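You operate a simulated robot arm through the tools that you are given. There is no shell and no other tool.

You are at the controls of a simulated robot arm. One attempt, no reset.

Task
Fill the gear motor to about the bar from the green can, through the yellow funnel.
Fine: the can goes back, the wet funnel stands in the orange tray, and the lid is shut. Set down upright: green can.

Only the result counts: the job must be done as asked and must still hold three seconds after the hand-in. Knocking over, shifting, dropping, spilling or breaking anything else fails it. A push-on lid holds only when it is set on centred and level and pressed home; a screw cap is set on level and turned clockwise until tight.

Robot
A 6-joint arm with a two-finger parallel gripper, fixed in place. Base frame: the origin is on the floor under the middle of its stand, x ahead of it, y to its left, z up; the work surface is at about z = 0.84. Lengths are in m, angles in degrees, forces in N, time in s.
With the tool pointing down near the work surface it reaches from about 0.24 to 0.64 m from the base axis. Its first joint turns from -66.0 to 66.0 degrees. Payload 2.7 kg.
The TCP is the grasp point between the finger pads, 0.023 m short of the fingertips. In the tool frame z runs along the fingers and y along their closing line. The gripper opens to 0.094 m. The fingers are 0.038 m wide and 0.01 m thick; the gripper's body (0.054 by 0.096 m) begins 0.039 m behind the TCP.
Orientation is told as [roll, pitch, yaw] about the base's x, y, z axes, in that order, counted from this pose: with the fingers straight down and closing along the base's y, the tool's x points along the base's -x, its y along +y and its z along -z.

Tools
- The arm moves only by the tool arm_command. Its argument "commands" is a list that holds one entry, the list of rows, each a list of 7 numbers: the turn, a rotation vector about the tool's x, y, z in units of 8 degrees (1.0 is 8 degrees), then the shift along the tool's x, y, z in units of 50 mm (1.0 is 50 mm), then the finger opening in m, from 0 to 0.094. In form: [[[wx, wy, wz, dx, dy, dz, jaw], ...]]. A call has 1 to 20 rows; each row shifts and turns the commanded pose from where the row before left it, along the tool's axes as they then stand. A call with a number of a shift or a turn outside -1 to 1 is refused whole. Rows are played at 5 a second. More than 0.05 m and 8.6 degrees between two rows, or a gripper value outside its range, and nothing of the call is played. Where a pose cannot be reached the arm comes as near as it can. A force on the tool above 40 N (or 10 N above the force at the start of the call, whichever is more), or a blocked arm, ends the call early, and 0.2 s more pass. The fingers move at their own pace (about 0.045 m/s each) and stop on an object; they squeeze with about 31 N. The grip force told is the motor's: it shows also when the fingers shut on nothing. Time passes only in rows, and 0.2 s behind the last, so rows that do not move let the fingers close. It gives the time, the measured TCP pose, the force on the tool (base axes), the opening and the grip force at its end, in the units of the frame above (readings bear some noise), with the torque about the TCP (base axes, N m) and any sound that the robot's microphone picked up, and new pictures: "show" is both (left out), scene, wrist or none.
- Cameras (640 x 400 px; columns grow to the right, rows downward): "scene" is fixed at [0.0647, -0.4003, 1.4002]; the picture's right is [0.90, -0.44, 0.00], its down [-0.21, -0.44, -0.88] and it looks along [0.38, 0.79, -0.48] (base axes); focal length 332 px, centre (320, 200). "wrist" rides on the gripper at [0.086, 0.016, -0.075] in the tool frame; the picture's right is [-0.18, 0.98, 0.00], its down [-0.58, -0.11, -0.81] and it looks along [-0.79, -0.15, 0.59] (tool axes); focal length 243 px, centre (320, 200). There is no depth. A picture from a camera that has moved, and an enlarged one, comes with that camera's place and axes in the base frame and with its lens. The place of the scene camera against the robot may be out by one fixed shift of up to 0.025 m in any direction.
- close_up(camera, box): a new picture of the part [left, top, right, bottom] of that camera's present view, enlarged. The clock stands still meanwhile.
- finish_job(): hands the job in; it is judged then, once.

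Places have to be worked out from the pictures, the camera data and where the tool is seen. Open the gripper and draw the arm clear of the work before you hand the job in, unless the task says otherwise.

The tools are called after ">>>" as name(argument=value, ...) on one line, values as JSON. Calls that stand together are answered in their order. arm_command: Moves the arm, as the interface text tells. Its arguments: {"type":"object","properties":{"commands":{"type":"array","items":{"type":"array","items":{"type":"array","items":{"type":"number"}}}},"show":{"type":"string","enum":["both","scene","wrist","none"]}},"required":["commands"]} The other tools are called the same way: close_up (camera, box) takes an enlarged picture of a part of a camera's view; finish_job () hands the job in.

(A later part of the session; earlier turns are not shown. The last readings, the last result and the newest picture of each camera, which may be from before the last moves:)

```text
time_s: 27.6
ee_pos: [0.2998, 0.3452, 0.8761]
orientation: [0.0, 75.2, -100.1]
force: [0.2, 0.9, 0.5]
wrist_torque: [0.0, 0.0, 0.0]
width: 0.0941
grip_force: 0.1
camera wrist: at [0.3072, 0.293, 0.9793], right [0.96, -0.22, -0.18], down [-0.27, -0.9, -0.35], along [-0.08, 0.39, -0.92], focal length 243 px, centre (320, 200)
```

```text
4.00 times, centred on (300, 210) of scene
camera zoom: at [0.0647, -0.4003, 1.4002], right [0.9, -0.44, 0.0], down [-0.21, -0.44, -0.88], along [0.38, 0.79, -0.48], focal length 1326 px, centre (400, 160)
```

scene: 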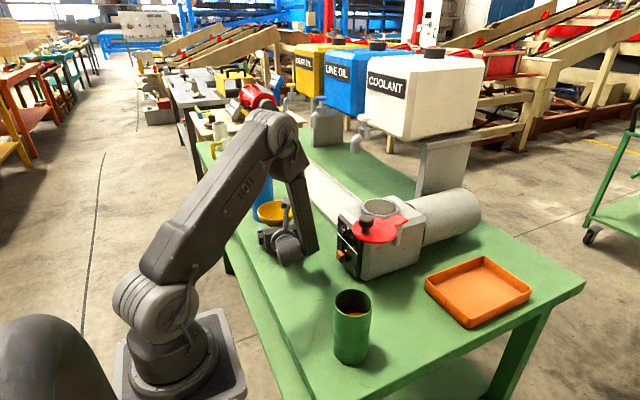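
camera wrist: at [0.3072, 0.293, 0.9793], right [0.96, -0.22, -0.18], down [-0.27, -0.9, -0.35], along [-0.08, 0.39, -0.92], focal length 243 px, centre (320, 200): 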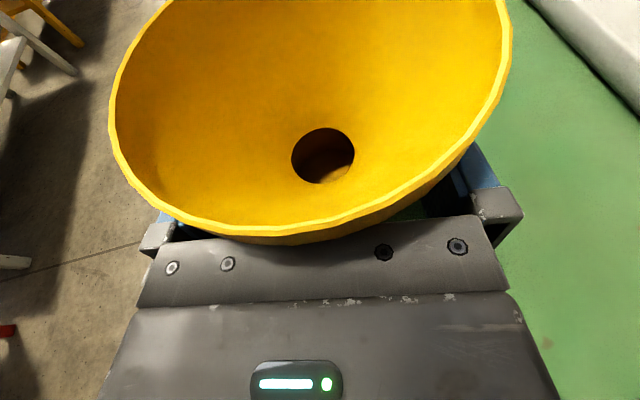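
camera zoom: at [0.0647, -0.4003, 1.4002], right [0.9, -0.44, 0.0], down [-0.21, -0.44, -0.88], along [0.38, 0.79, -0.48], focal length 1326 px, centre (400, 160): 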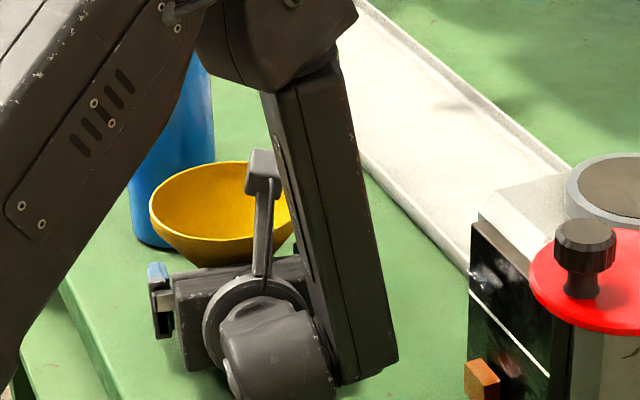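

No contact and the hole is centred (axis ≈ (0.303, 0.361)), so I'll close the fingers on the funnel and read the width.

>>> arm_command(commands=[[[0, 0, 0, 0, 0, 0, 0.03], [0, 0, 0, 0, 0, 0, 0.03], [0, 0, 0, 0, 0, 0, 0.03], [0, 0, 0, 0, 0, 0, 0.03], [0, 0, 0, 0, 0, 0, 0.03], [0, 0, 0, 0, 0, 0, 0.03], [0, 0, 0, 0, 0, 0, 0.03]]], show="both")

>>> close_up(camera="scene", box=[220, 160, 380, 260])

```text
time_s: 29.2
ee_pos: [0.2999, 0.3451, 0.8763]
orientation: [0.1, 75.1, -100.0]
force: [-0.6, -0.1, -0.1]
wrist_torque: [-0.02, -0.01, -0.01]
width: 0.0498
grip_force: 31.1
camera wrist: at [0.3071, 0.2928, 0.9793], right [0.96, -0.22, -0.18], down [-0.27, -0.9, -0.35], along [-0.08, 0.39, -0.92], focal length 243 px, centre (320, 200)
```

scene: 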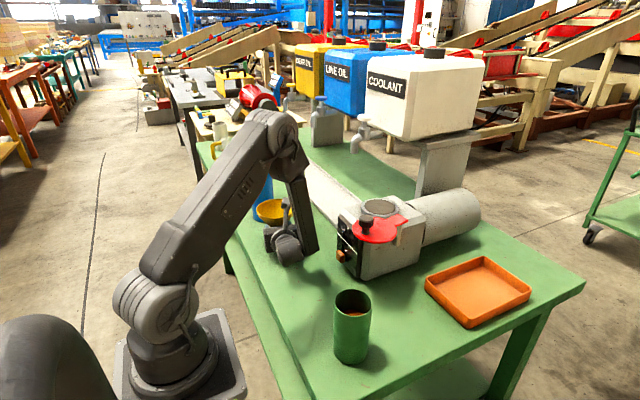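
wrist: 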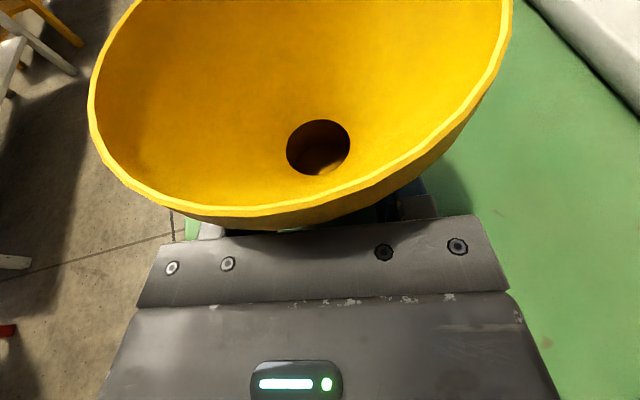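

```text
4.00 times, centred on (300, 210) of scene
camera zoom: at [0.0647, -0.4003, 1.4002], right [0.9, -0.44, 0.0], down [-0.21, -0.44, -0.88], along [0.38, 0.79, -0.48], focal length 1326 px, centre (400, 160)
```

zoom: 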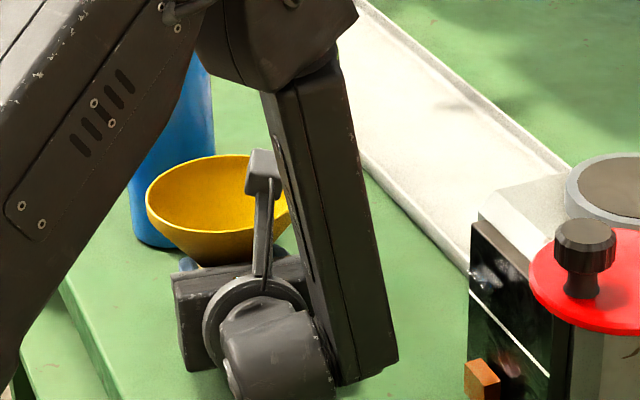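

The width reads 49.8 mm, so the grip is on the funnel's base ring, but the funnel slid about 4 mm towards the tips. I'll open slightly, advance 6 mm and regrip for a deeper hold.

>>> arm_command(commands=[[[0, 0, 0, 0, 0, 0, 0.064], [0, 0, 0, 0, 0, 0, 0.064], [0, 0, 0, 0.01, 0, 0.06, 0.064], [0, 0, 0, 0.01, 0, 0.06, 0.064], [0, 0, 0, 0, 0, 0, 0.064], [0, 0, 0, 0, 0, 0, 0.03], [0, 0, 0, 0, 0, 0, 0.03], [0, 0, 0, 0, 0, 0, 0.03], [0, 0, 0, 0, 0, 0, 0.03], [0, 0, 0, 0, 0, 0, 0.03]]], show="wrist")

```text
time_s: 31.4
ee_pos: [0.2997, 0.3507, 0.8769]
orientation: [-0.1, 75.2, -100.0]
force: [-0.5, 0.5, -1.2]
wrist_torque: [0.02, -0.01, 0.04]
width: 0.05
grip_force: 30.7
camera wrist: at [0.3079, 0.298, 0.9794], right [0.96, -0.22, -0.18], down [-0.27, -0.9, -0.35], along [-0.08, 0.39, -0.92], focal length 243 px, centre (320, 200)
```

wrist: 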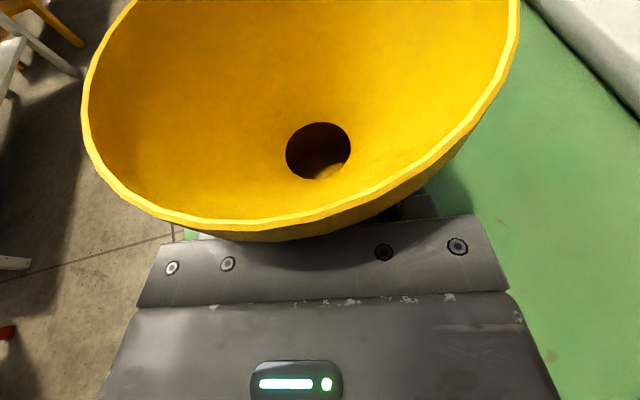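

The funnel settles about 19 mm ahead of the TCP, wedged on both ring and neck, with a firm 50 mm grip. I'll lift it straight up and check that it stays upright.

>>> arm_command(commands=[[[0, 0, 0, 0.3, 0, -0.08, 0.03], [0, 0, 0, 0.6, 0, -0.161, 0.03], [0, 0, 0, 0.8, 0, -0.214, 0.03], [0, 0, 0, 0.8, 0, -0.214, 0.03], [0, 0, 0, 0.8, 0, -0.214, 0.03], [0, 0, 0, 0.8, 0, -0.214, 0.03], [0, 0, 0, 0.8, 0, -0.214, 0.03], [0, 0, 0, 0, 0, 0, 0.03]]], show="both")

>>> close_up(camera="scene", box=[220, 120, 380, 220])

```text
time_s: 33.2
ee_pos: [0.3036, 0.3503, 1.1289]
orientation: [0.2, 75.0, -99.9]
force: [1.1, 0.2, -0.2]
wrist_torque: [0.01, -0.01, 0.02]
width: 0.0501
grip_force: 30.5
camera wrist: at [0.3095, 0.2978, 1.2323], right [0.96, -0.22, -0.18], down [-0.27, -0.9, -0.35], along [-0.08, 0.39, -0.92], focal length 243 px, centre (320, 200)
```

scene: 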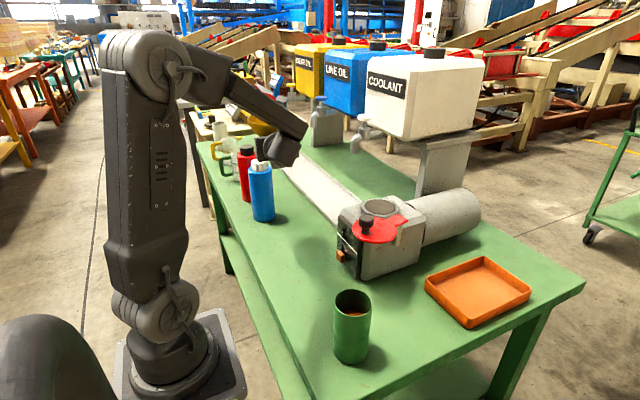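
wrist: 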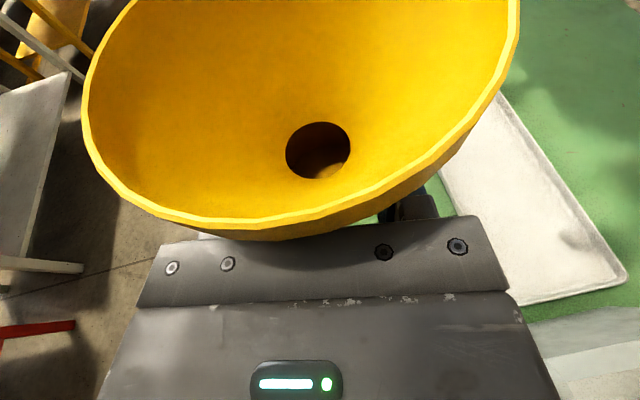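

```text
4.00 times, centred on (300, 170) of scene
camera zoom: at [0.0647, -0.4003, 1.4002], right [0.9, -0.44, 0.0], down [-0.21, -0.44, -0.88], along [0.38, 0.79, -0.48], focal length 1326 px, centre (400, 320)
```

zoom: 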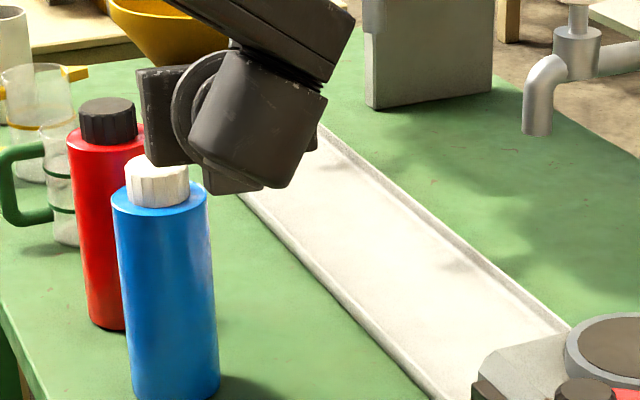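

The funnel is held and upright. I'll rotate the tool +15° about vertical and carry it at constant height to hover above the port collar at about (0.4945, 0.154).

>>> arm_command(commands=[[[0.906, 0, -0.243, 0, 0, 0, 0.03], [0.906, 0, -0.243, 0, 0, 0, 0.03], [0, 0, 0, -0.171, 0.495, -0.638, 0.03], [0, 0, 0, -0.171, 0.495, -0.638, 0.03], [0, 0, 0, -0.171, 0.495, -0.638, 0.03], [0, 0, 0, -0.171, 0.495, -0.638, 0.03], [0, 0, 0, -0.171, 0.495, -0.638, 0.03], [0, 0, 0, -0.171, 0.495, -0.638, 0.03], [0, 0, 0, -0.171, 0.495, -0.638, 0.03], [0, 0, 0, 0, 0, 0, 0.03]]], show="both")

>>> close_up(camera="scene", box=[320, 130, 480, 250])

```text
time_s: 35.4
ee_pos: [0.4926, 0.1341, 1.1286]
orientation: [-0.1, 75.1, -85.1]
force: [0.2, -0.3, 0.0]
wrist_torque: [0.0, -0.02, 0.01]
width: 0.0497
grip_force: 31.3
camera wrist: at [0.5135, 0.0862, 1.2309], right [0.98, 0.04, -0.18], down [-0.03, -0.94, -0.35], along [-0.18, 0.35, -0.92], focal length 243 px, centre (320, 200)
```

scene: 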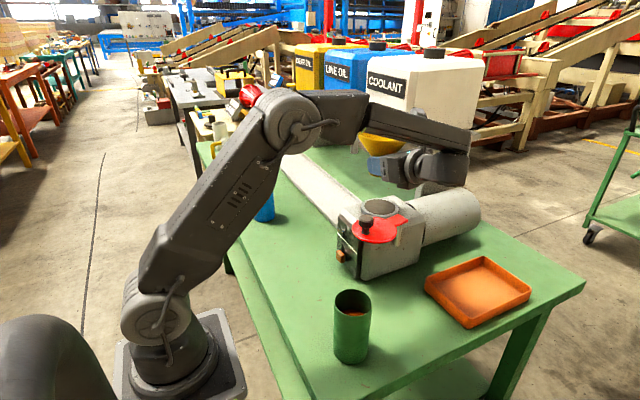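
wrist: 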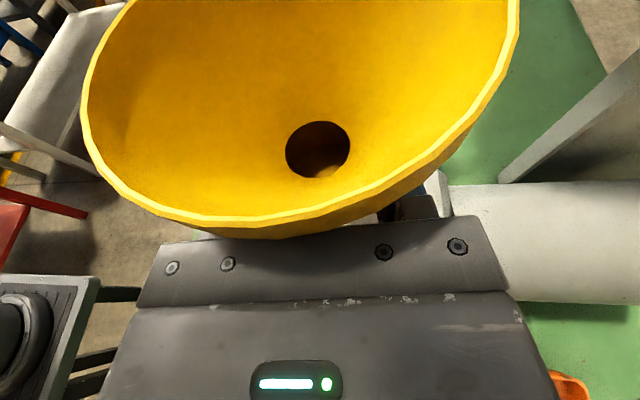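

```text
3.33 times, centred on (400, 190) of scene
camera zoom: at [0.0647, -0.4003, 1.4002], right [0.9, -0.44, 0.0], down [-0.21, -0.44, -0.88], along [0.38, 0.79, -0.48], focal length 1105 px, centre (53, 233)
```

zoom: 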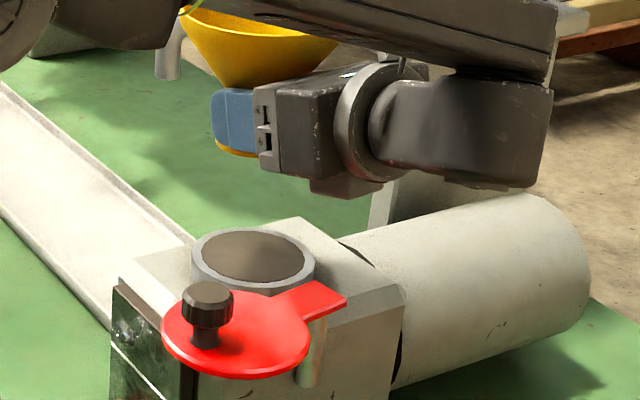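

The funnel hovers over the port. There is a protrusion under the gripper that would pass close to the lid's tab, so I'll rotate the tool another 23° about vertical to put the gripper body beside the tab, then re-centre.

>>> arm_command(commands=[[[0.926, 0, -0.248, 0, 0, 0, 0.03], [0.926, 0, -0.248, 0, 0, 0, 0.03], [0.926, 0, -0.248, 0, 0, 0, 0.03], [0, 0, 0, -0.01, 0.22, -0.046, 0.03], [0, 0, 0, 0, 0, 0, 0.03], [0, 0, 0, 0, 0, 0, 0.03]]], show="both")

>>> close_up(camera="scene", box=[320, 130, 480, 250])

```text
time_s: 36.8
ee_pos: [0.5057, 0.1369, 1.13]
orientation: [0.1, 75.0, -61.9]
force: [0.2, 0.3, 0.6]
wrist_torque: [-0.02, 0.02, -0.05]
width: 0.0501
grip_force: 30.8
camera wrist: at [0.5431, 0.1006, 1.2317], right [0.89, 0.42, -0.18], down [0.34, -0.87, -0.35], along [-0.3, 0.25, -0.92], focal length 243 px, centre (320, 200)
```

scene: 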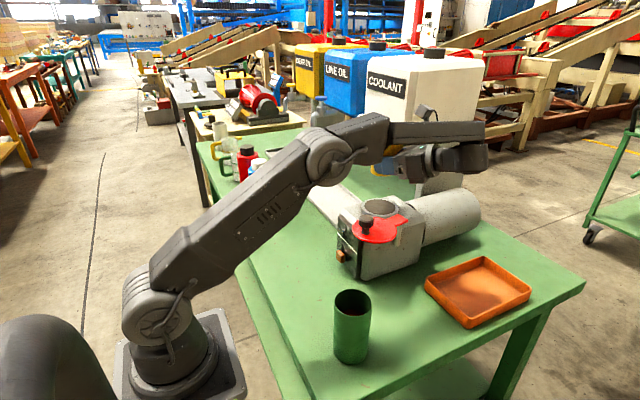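
wrist: 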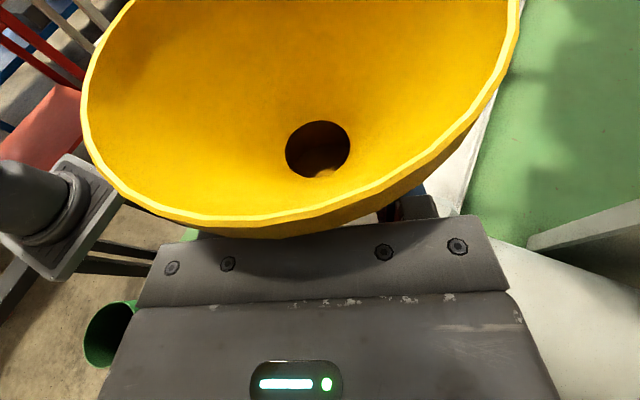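

```text
3.33 times, centred on (400, 190) of scene
camera zoom: at [0.0647, -0.4003, 1.4002], right [0.9, -0.44, 0.0], down [-0.21, -0.44, -0.88], along [0.38, 0.79, -0.48], focal length 1105 px, centre (53, 233)
```

zoom: 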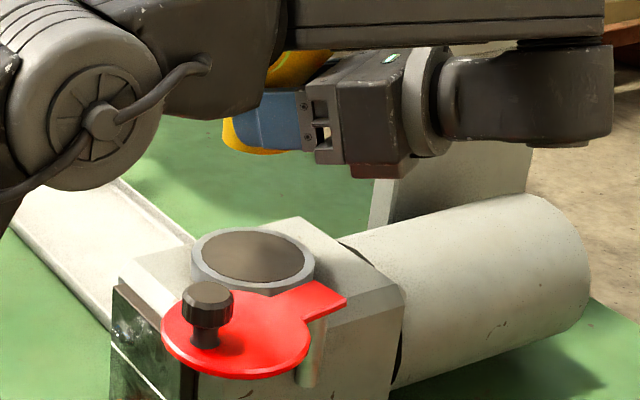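

The gripper is now beside the tab with the funnel axis at about (0.497, 0.154). I'll lower 6 cm to just above the collar and compare ring and collar in the scene view.

>>> arm_command(commands=[[[0, 0, 0, -0.58, 0, 0.155, 0.03], [0, 0, 0, -0.58, 0, 0.155, 0.03], [0, 0, 0, 0, 0, 0, 0.03], [0, 0, 0, 0, 0, 0, 0.03]]], show="both")

>>> close_up(camera="scene", box=[330, 160, 458, 240])

```text
time_s: 37.8
ee_pos: [0.5037, 0.1376, 1.0692]
orientation: [0.1, 75.0, -61.8]
force: [-0.1, -0.3, -0.4]
wrist_torque: [0.01, 0.04, 0.0]
width: 0.0499
grip_force: 31.0
camera wrist: at [0.542, 0.1013, 1.1711], right [0.89, 0.42, -0.18], down [0.34, -0.87, -0.35], along [-0.3, 0.25, -0.92], focal length 243 px, centre (320, 200)
```

scene: 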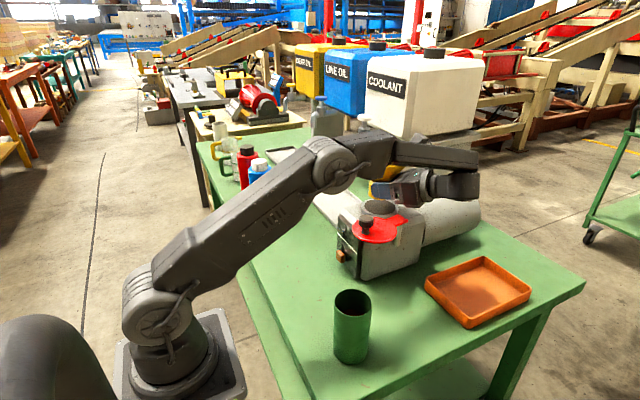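
wrist: 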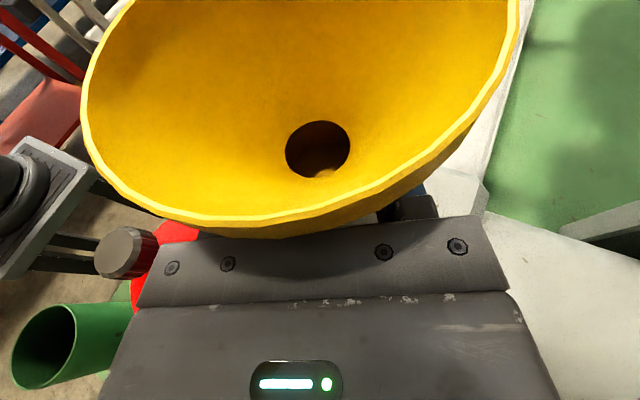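

```text
5.00 times, centred on (394, 200) of scene
camera zoom: at [0.0647, -0.4003, 1.4002], right [0.9, -0.44, 0.0], down [-0.21, -0.44, -0.88], along [0.38, 0.79, -0.48], focal length 1658 px, centre (-50, 200)
```

zoom: 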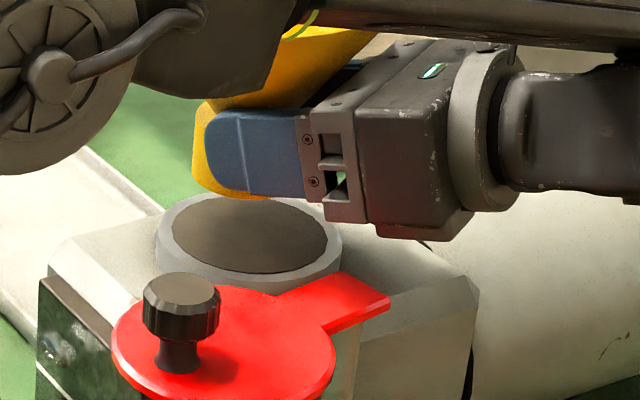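

The ring projects close to the collar centre, a few millimetres too far in +y. I'll correct by about −4 mm in y and lower 20 mm more.

>>> arm_command(commands=[[[0, 0, 0, -0.41, -0.02, 0.026, 0.03], [0, 0, 0, 0, 0, 0, 0.03], [0, 0, 0, 0, 0, 0, 0.03]]], show="none")

>>> close_up(camera="scene", box=[345, 180, 425, 230])

```text
time_s: 38.6
ee_pos: [0.5044, 0.1346, 1.0477]
orientation: [0.1, 75.0, -61.9]
force: [-0.5, -1.2, -0.1]
wrist_torque: [-0.02, -0.01, 0.0]
width: 0.0499
grip_force: 30.8
```

```text
8.00 times, centred on (385, 205) of scene
camera zoom: at [0.0647, -0.4003, 1.4002], right [0.9, -0.44, 0.0], down [-0.21, -0.44, -0.88], along [0.38, 0.79, -0.48], focal length 2652 px, centre (-200, 160)
```

zoom: 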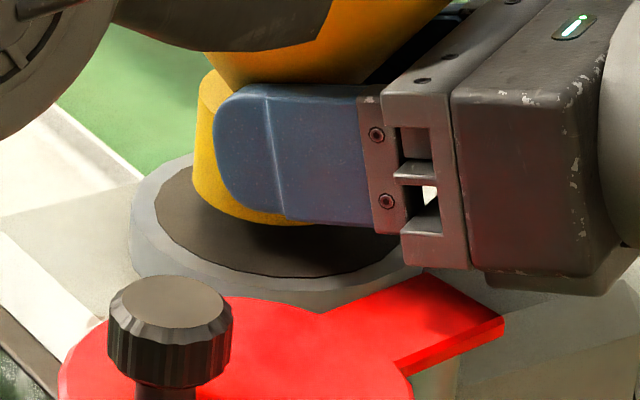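

The ring is laterally aligned with the collar and about 9 mm above it, with its shadow visible on the disc. I'll lower in 2 mm steps and watch the force.

>>> arm_command(commands=[[[0, 0, 0, -0.0386, 0, 0.0104, 0.03], [0, 0, 0, -0.0386, 0, 0.0104, 0.03], [0, 0, 0, -0.0386, 0, 0.0104, 0.03], [0, 0, 0, 0, 0, 0, 0.03]]], show="none")

>>> close_up(camera="scene", box=[345, 180, 425, 230])

```text
time_s: 39.6
ee_pos: [0.5053, 0.1339, 1.0412]
orientation: [0.1, 75.1, -61.9]
force: [-1.3, 0.3, -0.1]
wrist_torque: [0.01, 0.01, 0.03]
width: 0.0498
grip_force: 31.5
```

```text
8.00 times, centred on (385, 205) of scene
camera zoom: at [0.0647, -0.4003, 1.4002], right [0.9, -0.44, 0.0], down [-0.21, -0.44, -0.88], along [0.38, 0.79, -0.48], focal length 2652 px, centre (-200, 160)
```

zoom: 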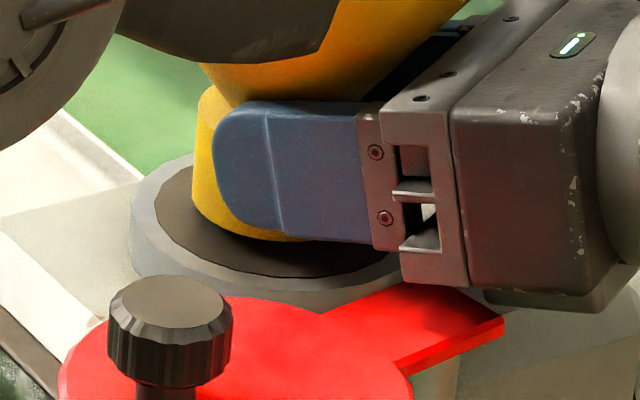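

No contact yet, and the ring is nearly touching the disc. I'll keep lowering in smaller steps.

>>> arm_command(commands=[[[0, 0, 0, -0.029, 0, 0.0078, 0.03], [0, 0, 0, -0.029, 0, 0.0078, 0.03], [0, 0, 0, 0, 0, 0, 0.03]]], show="none")

>>> close_up(camera="scene", box=[345, 180, 425, 230])

```text
time_s: 40.4
ee_pos: [0.5066, 0.1342, 1.0403]
orientation: [0.1, 75.0, -61.9]
force: [-0.5, -0.8, -0.1]
wrist_torque: [0.0, 0.04, -0.01]
width: 0.0493
grip_force: 30.7
```

```text
8.00 times, centred on (385, 205) of scene
camera zoom: at [0.0647, -0.4003, 1.4002], right [0.9, -0.44, 0.0], down [-0.21, -0.44, -0.88], along [0.38, 0.79, -0.48], focal length 2652 px, centre (-200, 160)
```

zoom: 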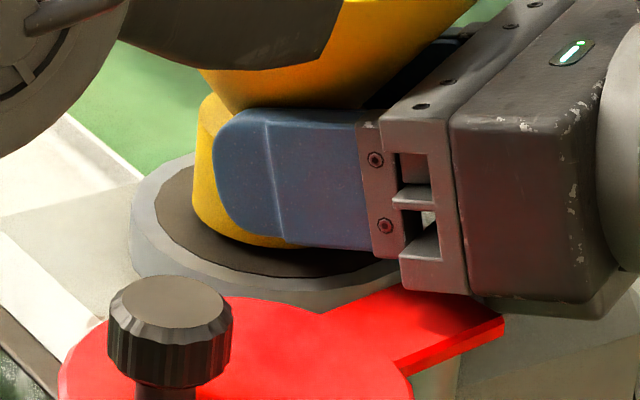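

Still no force. The ring bottom should be about 2 mm above the collar level, so I'll continue down in 1.5 mm steps.

>>> arm_command(commands=[[[0, 0, 0, -0.029, 0, 0.0078, 0.03], [0, 0, 0, -0.029, 0, 0.0078, 0.03], [0, 0, 0, 0, 0, 0, 0.03]]], show="none")

>>> close_up(camera="scene", box=[345, 180, 425, 230])

```text
time_s: 41.2
ee_pos: [0.5056, 0.1336, 1.0361]
orientation: [0.0, 75.1, -62.0]
force: [0.6, 0.8, -0.4]
wrist_torque: [-0.02, 0.02, -0.01]
width: 0.0498
grip_force: 30.3
```

```text
8.00 times, centred on (385, 205) of scene
camera zoom: at [0.0647, -0.4003, 1.4002], right [0.9, -0.44, 0.0], down [-0.21, -0.44, -0.88], along [0.38, 0.79, -0.48], focal length 2652 px, centre (-200, 160)
```

zoom: 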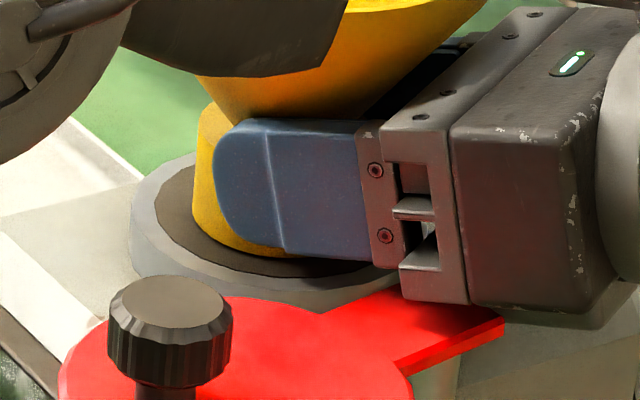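

Gripper parts are still about 10 mm above the tab by projection, and there is no contact yet. I'll go down another 3 mm.

>>> arm_command(commands=[[[0, 0, 0, -0.029, 0, 0.0078, 0.03], [0, 0, 0, -0.029, 0, 0.0078, 0.03], [0, 0, 0, 0, 0, 0, 0.03]]], show="none")

>>> close_up(camera="scene", box=[345, 180, 425, 230])

```text
time_s: 42.0
ee_pos: [0.5053, 0.1334, 1.0356]
orientation: [0.8, 75.1, -61.3]
force: [-0.5, -0.5, 11.2]
wrist_torque: [0.16, 0.36, -0.08]
width: 0.0495
grip_force: 31.0
```

```text
8.00 times, centred on (385, 205) of scene
camera zoom: at [0.0645, -0.4004, 1.4002], right [0.9, -0.44, 0.0], down [-0.21, -0.44, -0.88], along [0.38, 0.79, -0.48], focal length 2652 px, centre (-200, 160)
```

zoom: 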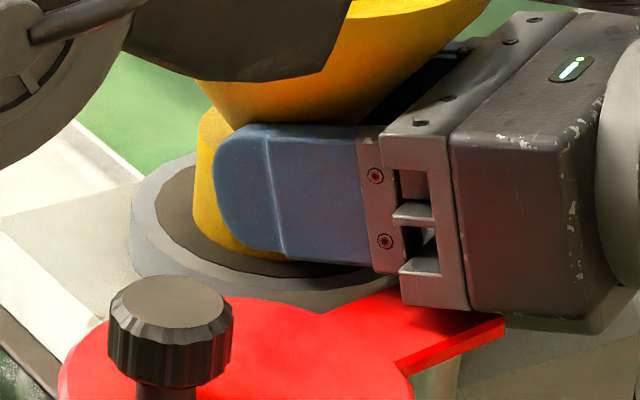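

Contact shows 11 N at the ring edge, so the funnel is standing on the port disc (base z ≈ 0.998) and looks centred. I'll open the fingers and check that it stays put.

>>> arm_command(commands=[[[0, 0, 0, 0, 0, 0, 0.052], [0, 0, 0, 0, 0, 0, 0.056], [0, 0, 0, 0, 0, 0, 0.064], [0, 0, 0, 0, 0, 0, 0.075], [0, 0, 0, 0, 0, 0, 0.085], [0, 0, 0, 0, 0, 0, 0.085]]], show="wrist")

>>> close_up(camera="scene", box=[345, 180, 425, 230])

```text
time_s: 43.4
ee_pos: [0.5064, 0.1332, 1.0344]
orientation: [0.1, 75.1, -61.9]
force: [0.4, -0.8, 0.2]
wrist_torque: [0.01, -0.01, -0.02]
width: 0.0847
grip_force: 0.0
camera wrist: at [0.5438, 0.0963, 1.1367], right [0.89, 0.42, -0.18], down [0.34, -0.87, -0.35], along [-0.3, 0.25, -0.92], focal length 243 px, centre (320, 200)
```

wrist: 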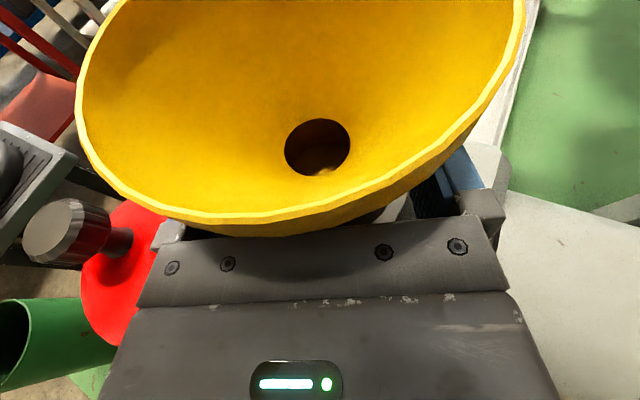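

```text
8.00 times, centred on (385, 205) of scene
camera zoom: at [0.0647, -0.4003, 1.4002], right [0.9, -0.44, 0.0], down [-0.21, -0.44, -0.88], along [0.38, 0.79, -0.48], focal length 2652 px, centre (-200, 160)
```

zoom: 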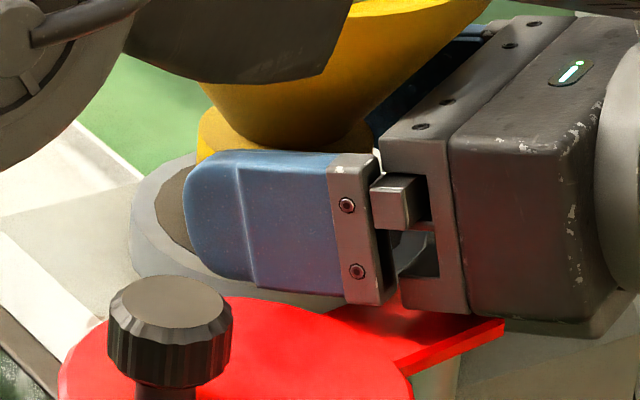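

The funnel stands upright on the port after release. I'll retreat straight back along the tool axis.

>>> arm_command(commands=[[[0, 0, 0, 0, 0, -0.4, 0.085], [0, 0, 0, 0, 0, -0.6, 0.085], [0, 0, 0, 0, 0, -0.8, 0.085], [0, 0, 0, 0, 0, -0.8, 0.085], [0, 0, 0, 0, 0, 0, 0.085]]], show="both")

>>> close_up(camera="scene", box=[330, 150, 458, 230])

```text
time_s: 44.6
ee_pos: [0.5142, 0.0758, 1.044]
orientation: [0.9, 74.7, -61.9]
force: [0.0, -0.4, 0.0]
wrist_torque: [0.0, 0.02, -0.03]
width: 0.0848
grip_force: 0.0
out of reach, approached as far as the arm can: row 2, 3, 4
camera wrist: at [0.5502, 0.0386, 1.1466], right [0.9, 0.41, -0.17], down [0.33, -0.88, -0.35], along [-0.3, 0.25, -0.92], focal length 243 px, centre (320, 200)
```

scene: 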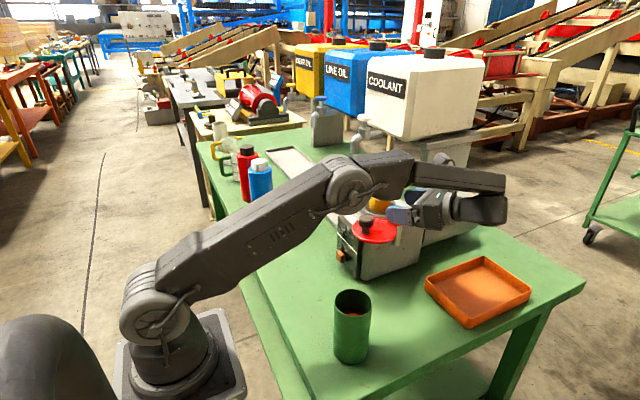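
wrist: 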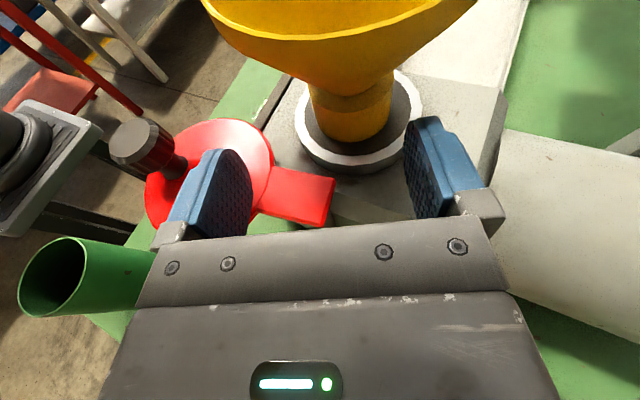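

```text
5.00 times, centred on (394, 190) of scene
camera zoom: at [0.0647, -0.4003, 1.4002], right [0.9, -0.44, 0.0], down [-0.21, -0.44, -0.88], along [0.38, 0.79, -0.48], focal length 1658 px, centre (-50, 250)
```

zoom: 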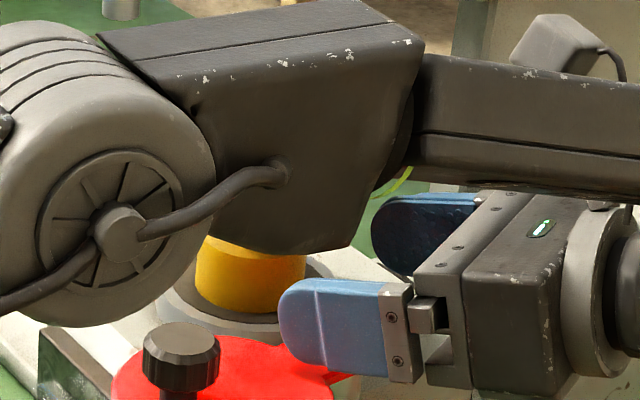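

The funnel stands centred in the collar, seen clearly in the wrist view. The arm is near its reach limit, so I'll pull back towards −x/−y with a slight rise, then lift clear.

>>> arm_command(commands=[[[0, 0, 0, 0.08, -0.459, -0.473, 0.085], [0, 0, 0, 0.08, -0.459, -0.473, 0.085], [0, 0, 0, 0.8, 0, -0.214, 0.085], [0, 0, 0, 0.8, 0, -0.214, 0.085], [0, 0, 0, 0.8, 0, -0.214, 0.085], [0, 0, 0, 0, 0, 0, 0.085]]], show="both")

>>> close_up(camera="scene", box=[330, 150, 458, 230])

```text
time_s: 46.0
ee_pos: [0.4425, 0.0839, 1.1416]
orientation: [0.4, 74.9, -62.0]
force: [0.9, 0.5, 0.2]
wrist_torque: [0.0, 0.03, 0.01]
width: 0.085
grip_force: 0.1
out of reach, approached as far as the arm can: row 1, 2, 3, 4, 5
camera wrist: at [0.4792, 0.0483, 1.2435], right [0.89, 0.41, -0.18], down [0.34, -0.87, -0.35], along [-0.3, 0.25, -0.92], focal length 243 px, centre (320, 200)
```

scene: 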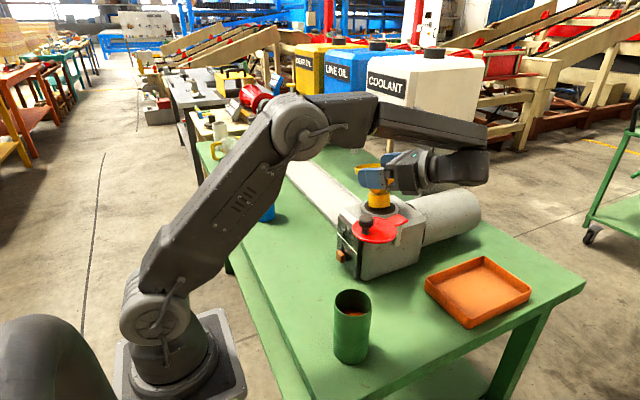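
wrist: 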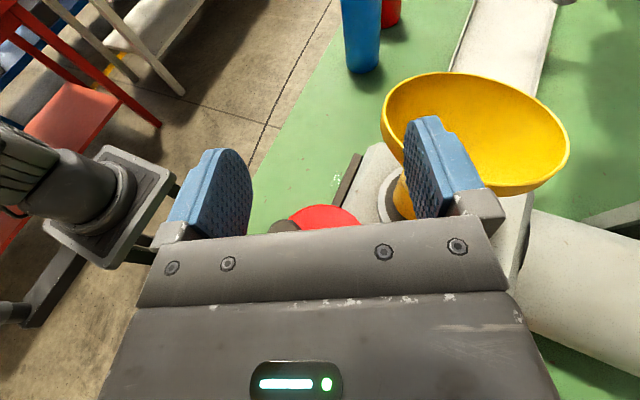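

```text
5.00 times, centred on (394, 190) of scene
camera zoom: at [0.0647, -0.4003, 1.4002], right [0.9, -0.44, 0.0], down [-0.21, -0.44, -0.88], along [0.38, 0.79, -0.48], focal length 1658 px, centre (-50, 250)
```

zoom: 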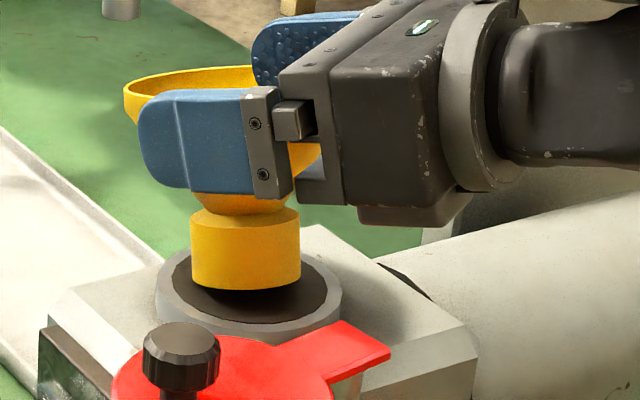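

The wrist hit a joint limit at this tool azimuth and slid in −x, but all parts stayed above the funnel, which is undisturbed. I'll rotate the tool back 28° about vertical to face +y, then rise.

>>> arm_command(commands=[[[-0.845, 0, 0.227, 0, 0, 0, 0.085], [-0.845, 0, 0.227, 0, 0, 0, 0.085], [-0.845, 0, 0.227, 0, 0, 0, 0.085], [-0.845, 0, 0.227, 0, 0, 0, 0.085], [0, 0, 0, 0.8, 0, -0.214, 0.085], [0, 0, 0, 0, 0, 0, 0.085]]], show="both")

>>> close_up(camera="scene", box=[330, 150, 458, 230])

```text
time_s: 47.4
ee_pos: [0.4427, 0.0841, 1.182]
orientation: [-0.2, 75.0, -90.2]
force: [-0.6, 0.1, -0.4]
wrist_torque: [0.0, 0.04, -0.05]
width: 0.0849
grip_force: 0.0
camera wrist: at [0.4586, 0.0355, 1.2843], right [0.98, -0.05, -0.18], down [-0.11, -0.93, -0.35], along [-0.15, 0.37, -0.92], focal length 243 px, centre (320, 200)
```

scene: 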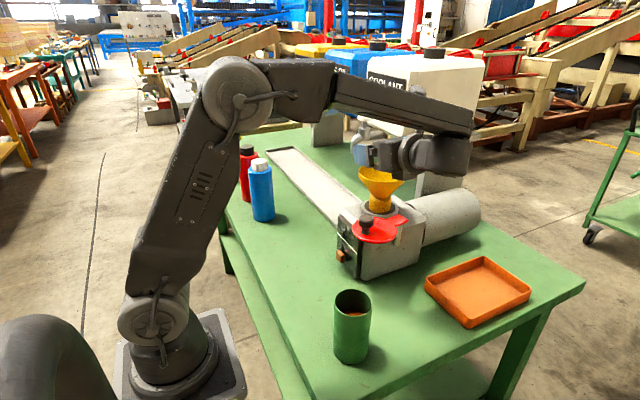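
wrist: 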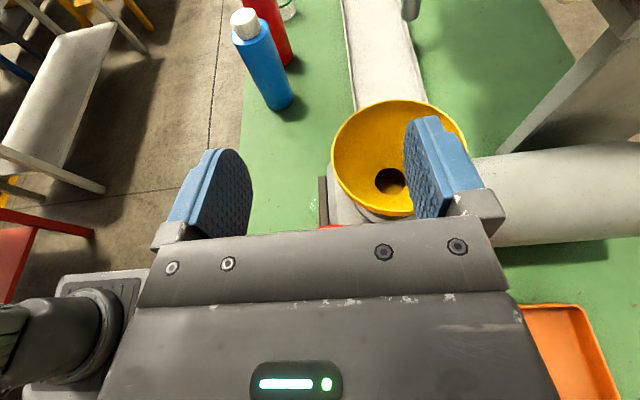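

```text
5.00 times, centred on (394, 190) of scene
camera zoom: at [0.0647, -0.4003, 1.4002], right [0.9, -0.44, 0.0], down [-0.21, -0.44, -0.88], along [0.38, 0.79, -0.48], focal length 1658 px, centre (-50, 250)
```

zoom: 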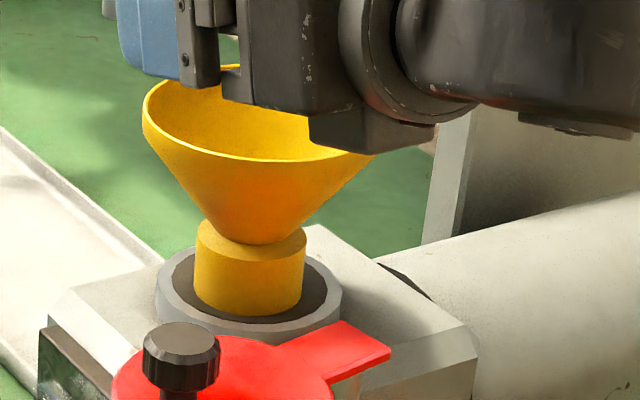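

The funnel is upright at about (0.497, 0.148). I'll rotate to face azimuth 65° and travel to an approach pose behind the green can, staying high.

>>> arm_command(commands=[[[-0.755, 0, 0.202, 0, 0, 0, 0.094], [-0.755, 0, 0.202, 0, 0, 0, 0.094], [-0.755, 0, 0.202, 0, 0, 0, 0.094], [-0.755, 0, 0.202, 0, 0, 0, 0.094], [0, 0, 0, -0.442, -0.207, -0.744, 0.094], [0, 0, 0, -0.442, -0.207, -0.744, 0.094], [0, 0, 0, -0.442, -0.207, -0.744, 0.094], [0, 0, 0, -0.442, -0.207, -0.744, 0.094], [0, 0, 0, -0.442, -0.207, -0.744, 0.094], [0, 0, 0, -0.442, -0.207, -0.744, 0.094], [0, 0, 0, -0.442, -0.207, -0.744, 0.094], [0, 0, 0, 0, 0, 0, 0.094]]], show="both")

```text
time_s: 50.0
ee_pos: [0.2538, -0.1517, 1.0997]
orientation: [-0.2, 75.1, -115.3]
force: [0.0, 0.5, -0.3]
wrist_torque: [0.01, -0.01, 0.01]
width: 0.0941
grip_force: 0.0
camera wrist: at [0.248, -0.2032, 1.2031], right [0.87, -0.46, -0.18], down [-0.49, -0.8, -0.35], along [0.02, 0.4, -0.92], focal length 243 px, centre (320, 200)
```

scene: 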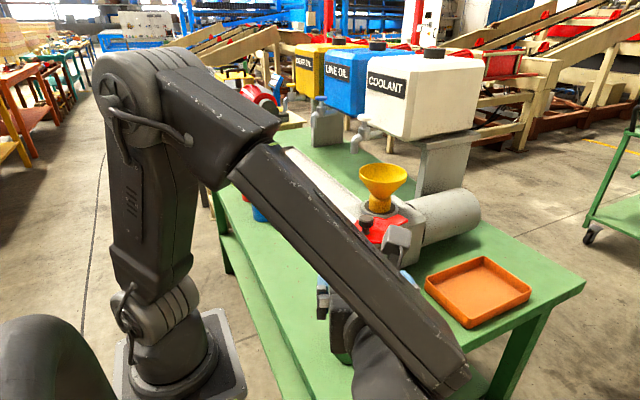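
wrist: 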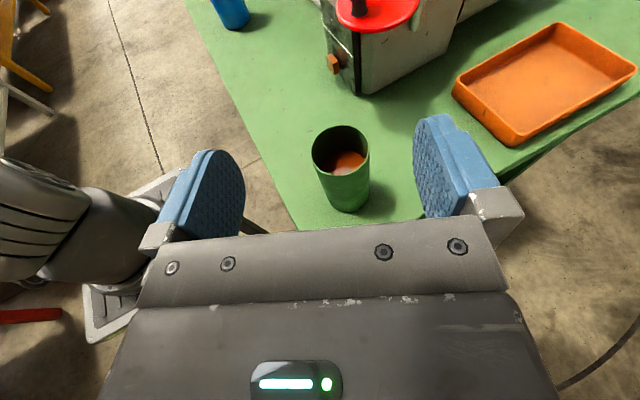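

The wrist view shows the can and the liquid inside. I'll zoom in to locate its rim, base and liquid level accurately, and measure the tray too.

>>> close_up(camera="wrist", box=[280, 110, 408, 220])

>>> close_up(camera="wrist", box=[440, 10, 640, 150])

>>> close_up(camera="scene", box=[320, 190, 400, 290])

```text
3.64 times, centred on (344, 165) of wrist
camera zoom: at [0.248, -0.2032, 1.2031], right [0.87, -0.46, -0.18], down [-0.49, -0.8, -0.35], along [0.02, 0.4, -0.92], focal length 882 px, centre (233, 327)
```

zoom: 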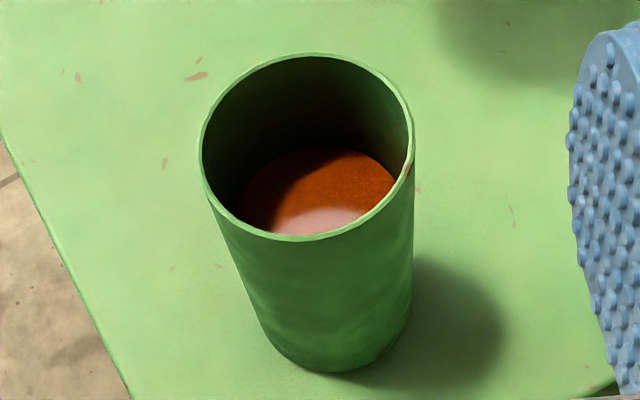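

```text
2.86 times, centred on (540, 80) of wrist
camera zoom: at [0.248, -0.2032, 1.2031], right [0.87, -0.46, -0.18], down [-0.49, -0.8, -0.35], along [0.02, 0.4, -0.92], focal length 693 px, centre (-309, 543)
```

zoom: 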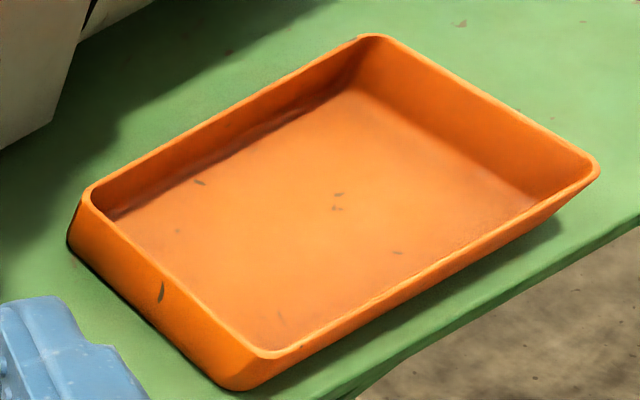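

```text
4.00 times, centred on (360, 240) of scene
camera zoom: at [0.0647, -0.4003, 1.4002], right [0.9, -0.44, 0.0], down [-0.21, -0.44, -0.88], along [0.38, 0.79, -0.48], focal length 1326 px, centre (160, 40)
```

zoom: 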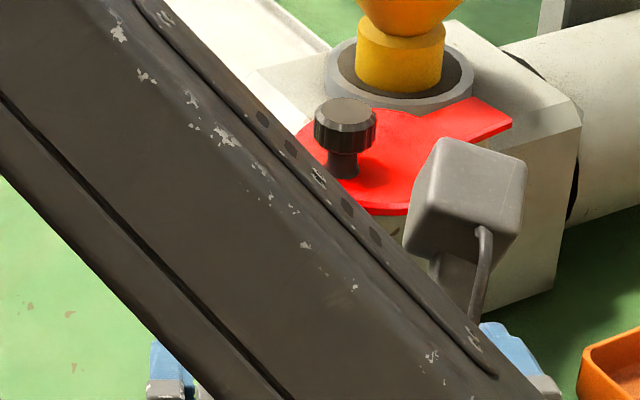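

The can axis is at about (0.3005, −0.061), rim z ≈ 0.966 and liquid surface z ≈ 0.917, about 49 mm below the rim. I'll descend to a grip height of z ≈ 0.92, 10 cm behind the can.

>>> arm_command(commands=[[[0, 0, 0, -0.868, 0.0175, 0.217, 0.094], [0, 0, 0, -0.868, 0.0175, 0.217, 0.094], [0, 0, 0, -0.868, 0.0175, 0.217, 0.094], [0, 0, 0, -0.868, 0.0175, 0.217, 0.094], [0, 0, 0, 0, 0, 0, 0.094]]], show="both")

```text
time_s: 51.2
ee_pos: [0.2569, -0.1541, 0.922]
orientation: [-0.2, 74.9, -115.1]
force: [-0.4, -0.6, 0.0]
wrist_torque: [-0.02, -0.01, -0.01]
width: 0.0937
grip_force: 0.1
camera wrist: at [0.2504, -0.2057, 1.0237], right [0.87, -0.46, -0.18], down [-0.49, -0.8, -0.35], along [0.02, 0.4, -0.92], focal length 243 px, centre (320, 200)
```

scene: 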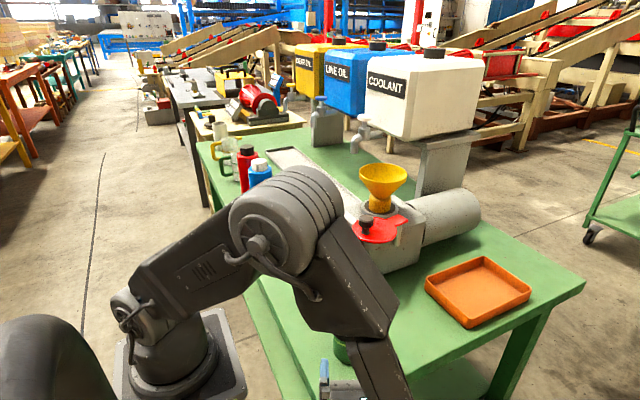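
wrist: 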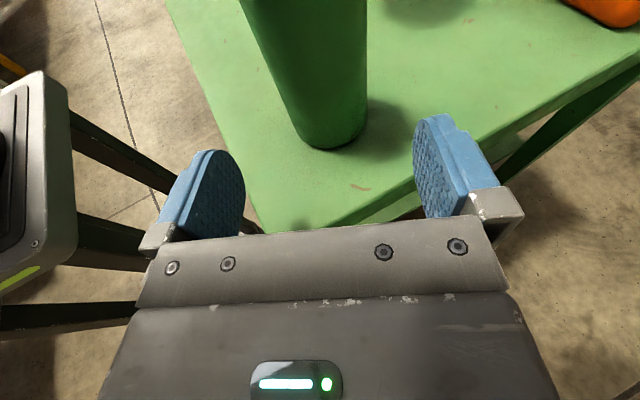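

The can is laterally centred between the fingers to about 1–2 mm. I'll advance 98 mm along the tool axis to straddle it.

>>> arm_command(commands=[[[0, 0, 0, 0, 0, 0.6, 0.094], [0, 0, 0, 0, 0, 0.6, 0.094], [0, 0, 0, 0, 0, 0.5, 0.094], [0, 0, 0, 0, 0, 0.25, 0.094], [0, 0, 0, 0, 0, 0, 0.094]]], show="wrist")

```text
time_s: 52.4
ee_pos: [0.2959, -0.0684, 0.8945]
orientation: [-0.3, 75.0, -115.3]
force: [0.3, -0.7, 0.2]
wrist_torque: [0.02, -0.01, -0.02]
width: 0.0938
grip_force: 0.1
camera wrist: at [0.29, -0.121, 0.9968], right [0.87, -0.46, -0.18], down [-0.49, -0.8, -0.35], along [0.02, 0.4, -0.92], focal length 243 px, centre (320, 200)
```

wrist: 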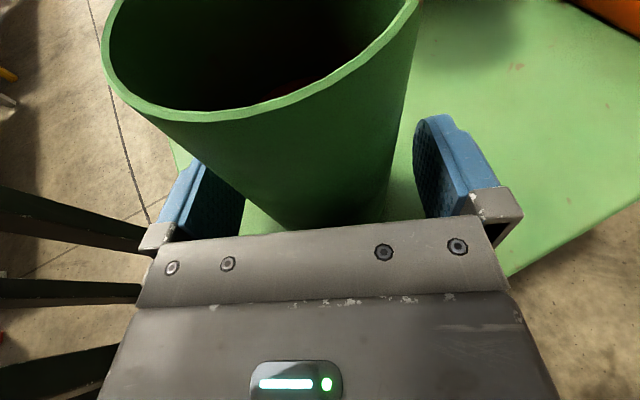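

The can is straddled with no contact, so I'll close the grip.

>>> arm_command(commands=[[[0, 0, 0, 0, 0, 0, 0.045], [0, 0, 0, 0, 0, 0, 0.045], [0, 0, 0, 0, 0, 0, 0.045], [0, 0, 0, 0, 0, 0, 0.045], [0, 0, 0, 0, 0, 0, 0.045]]], show="both")

```text
time_s: 53.6
ee_pos: [0.296, -0.069, 0.895]
orientation: [-0.2, 75.0, -115.4]
force: [-0.2, 0.7, 0.9]
wrist_torque: [-0.01, -0.1, 0.01]
width: 0.067
grip_force: 31.2
camera wrist: at [0.2899, -0.1212, 0.9969], right [0.87, -0.46, -0.18], down [-0.49, -0.8, -0.35], along [0.02, 0.4, -0.92], focal length 243 px, centre (320, 200)
```

scene: 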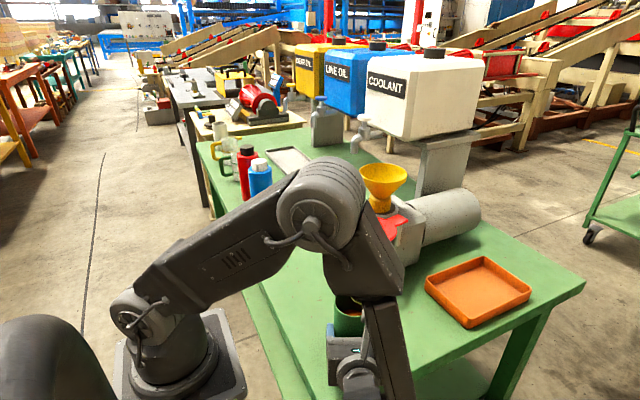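
wrist: 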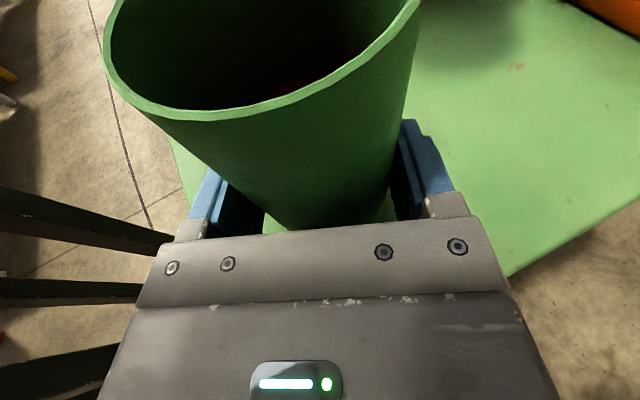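

The grip is firm at 67 mm width, and I've recorded the pose (0.296, −0.069, 0.895) for returning the can. I'll lift slowly straight up.

>>> arm_command(commands=[[[0, 0, 0, 0.2, 0, -0.0536, 0.045], [0, 0, 0, 0.4, 0, -0.107, 0.045], [0, 0, 0, 0.5, 0, -0.134, 0.045], [0, 0, 0, 0, 0, 0, 0.045], [0, 0, 0, 0, 0, 0, 0.045]]], show="both")

```text
time_s: 54.8
ee_pos: [0.2973, -0.0686, 0.9512]
orientation: [-0.2, 75.0, -115.3]
force: [0.1, 0.3, -3.2]
wrist_torque: [-0.06, 0.02, -0.05]
width: 0.0674
grip_force: 31.1
camera wrist: at [0.2904, -0.1211, 1.0536], right [0.87, -0.46, -0.18], down [-0.49, -0.8, -0.35], along [0.02, 0.4, -0.92], focal length 243 px, centre (320, 200)
```

scene: 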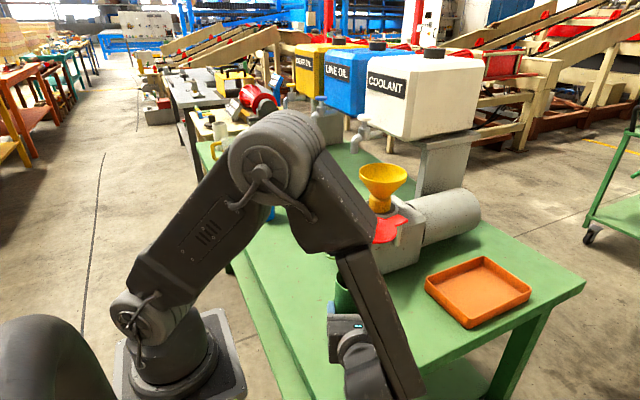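
wrist: 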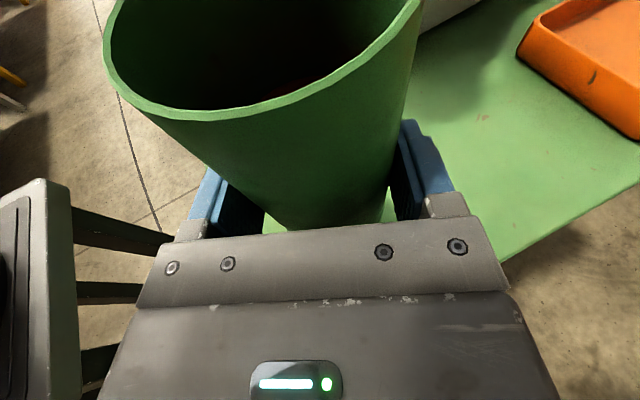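

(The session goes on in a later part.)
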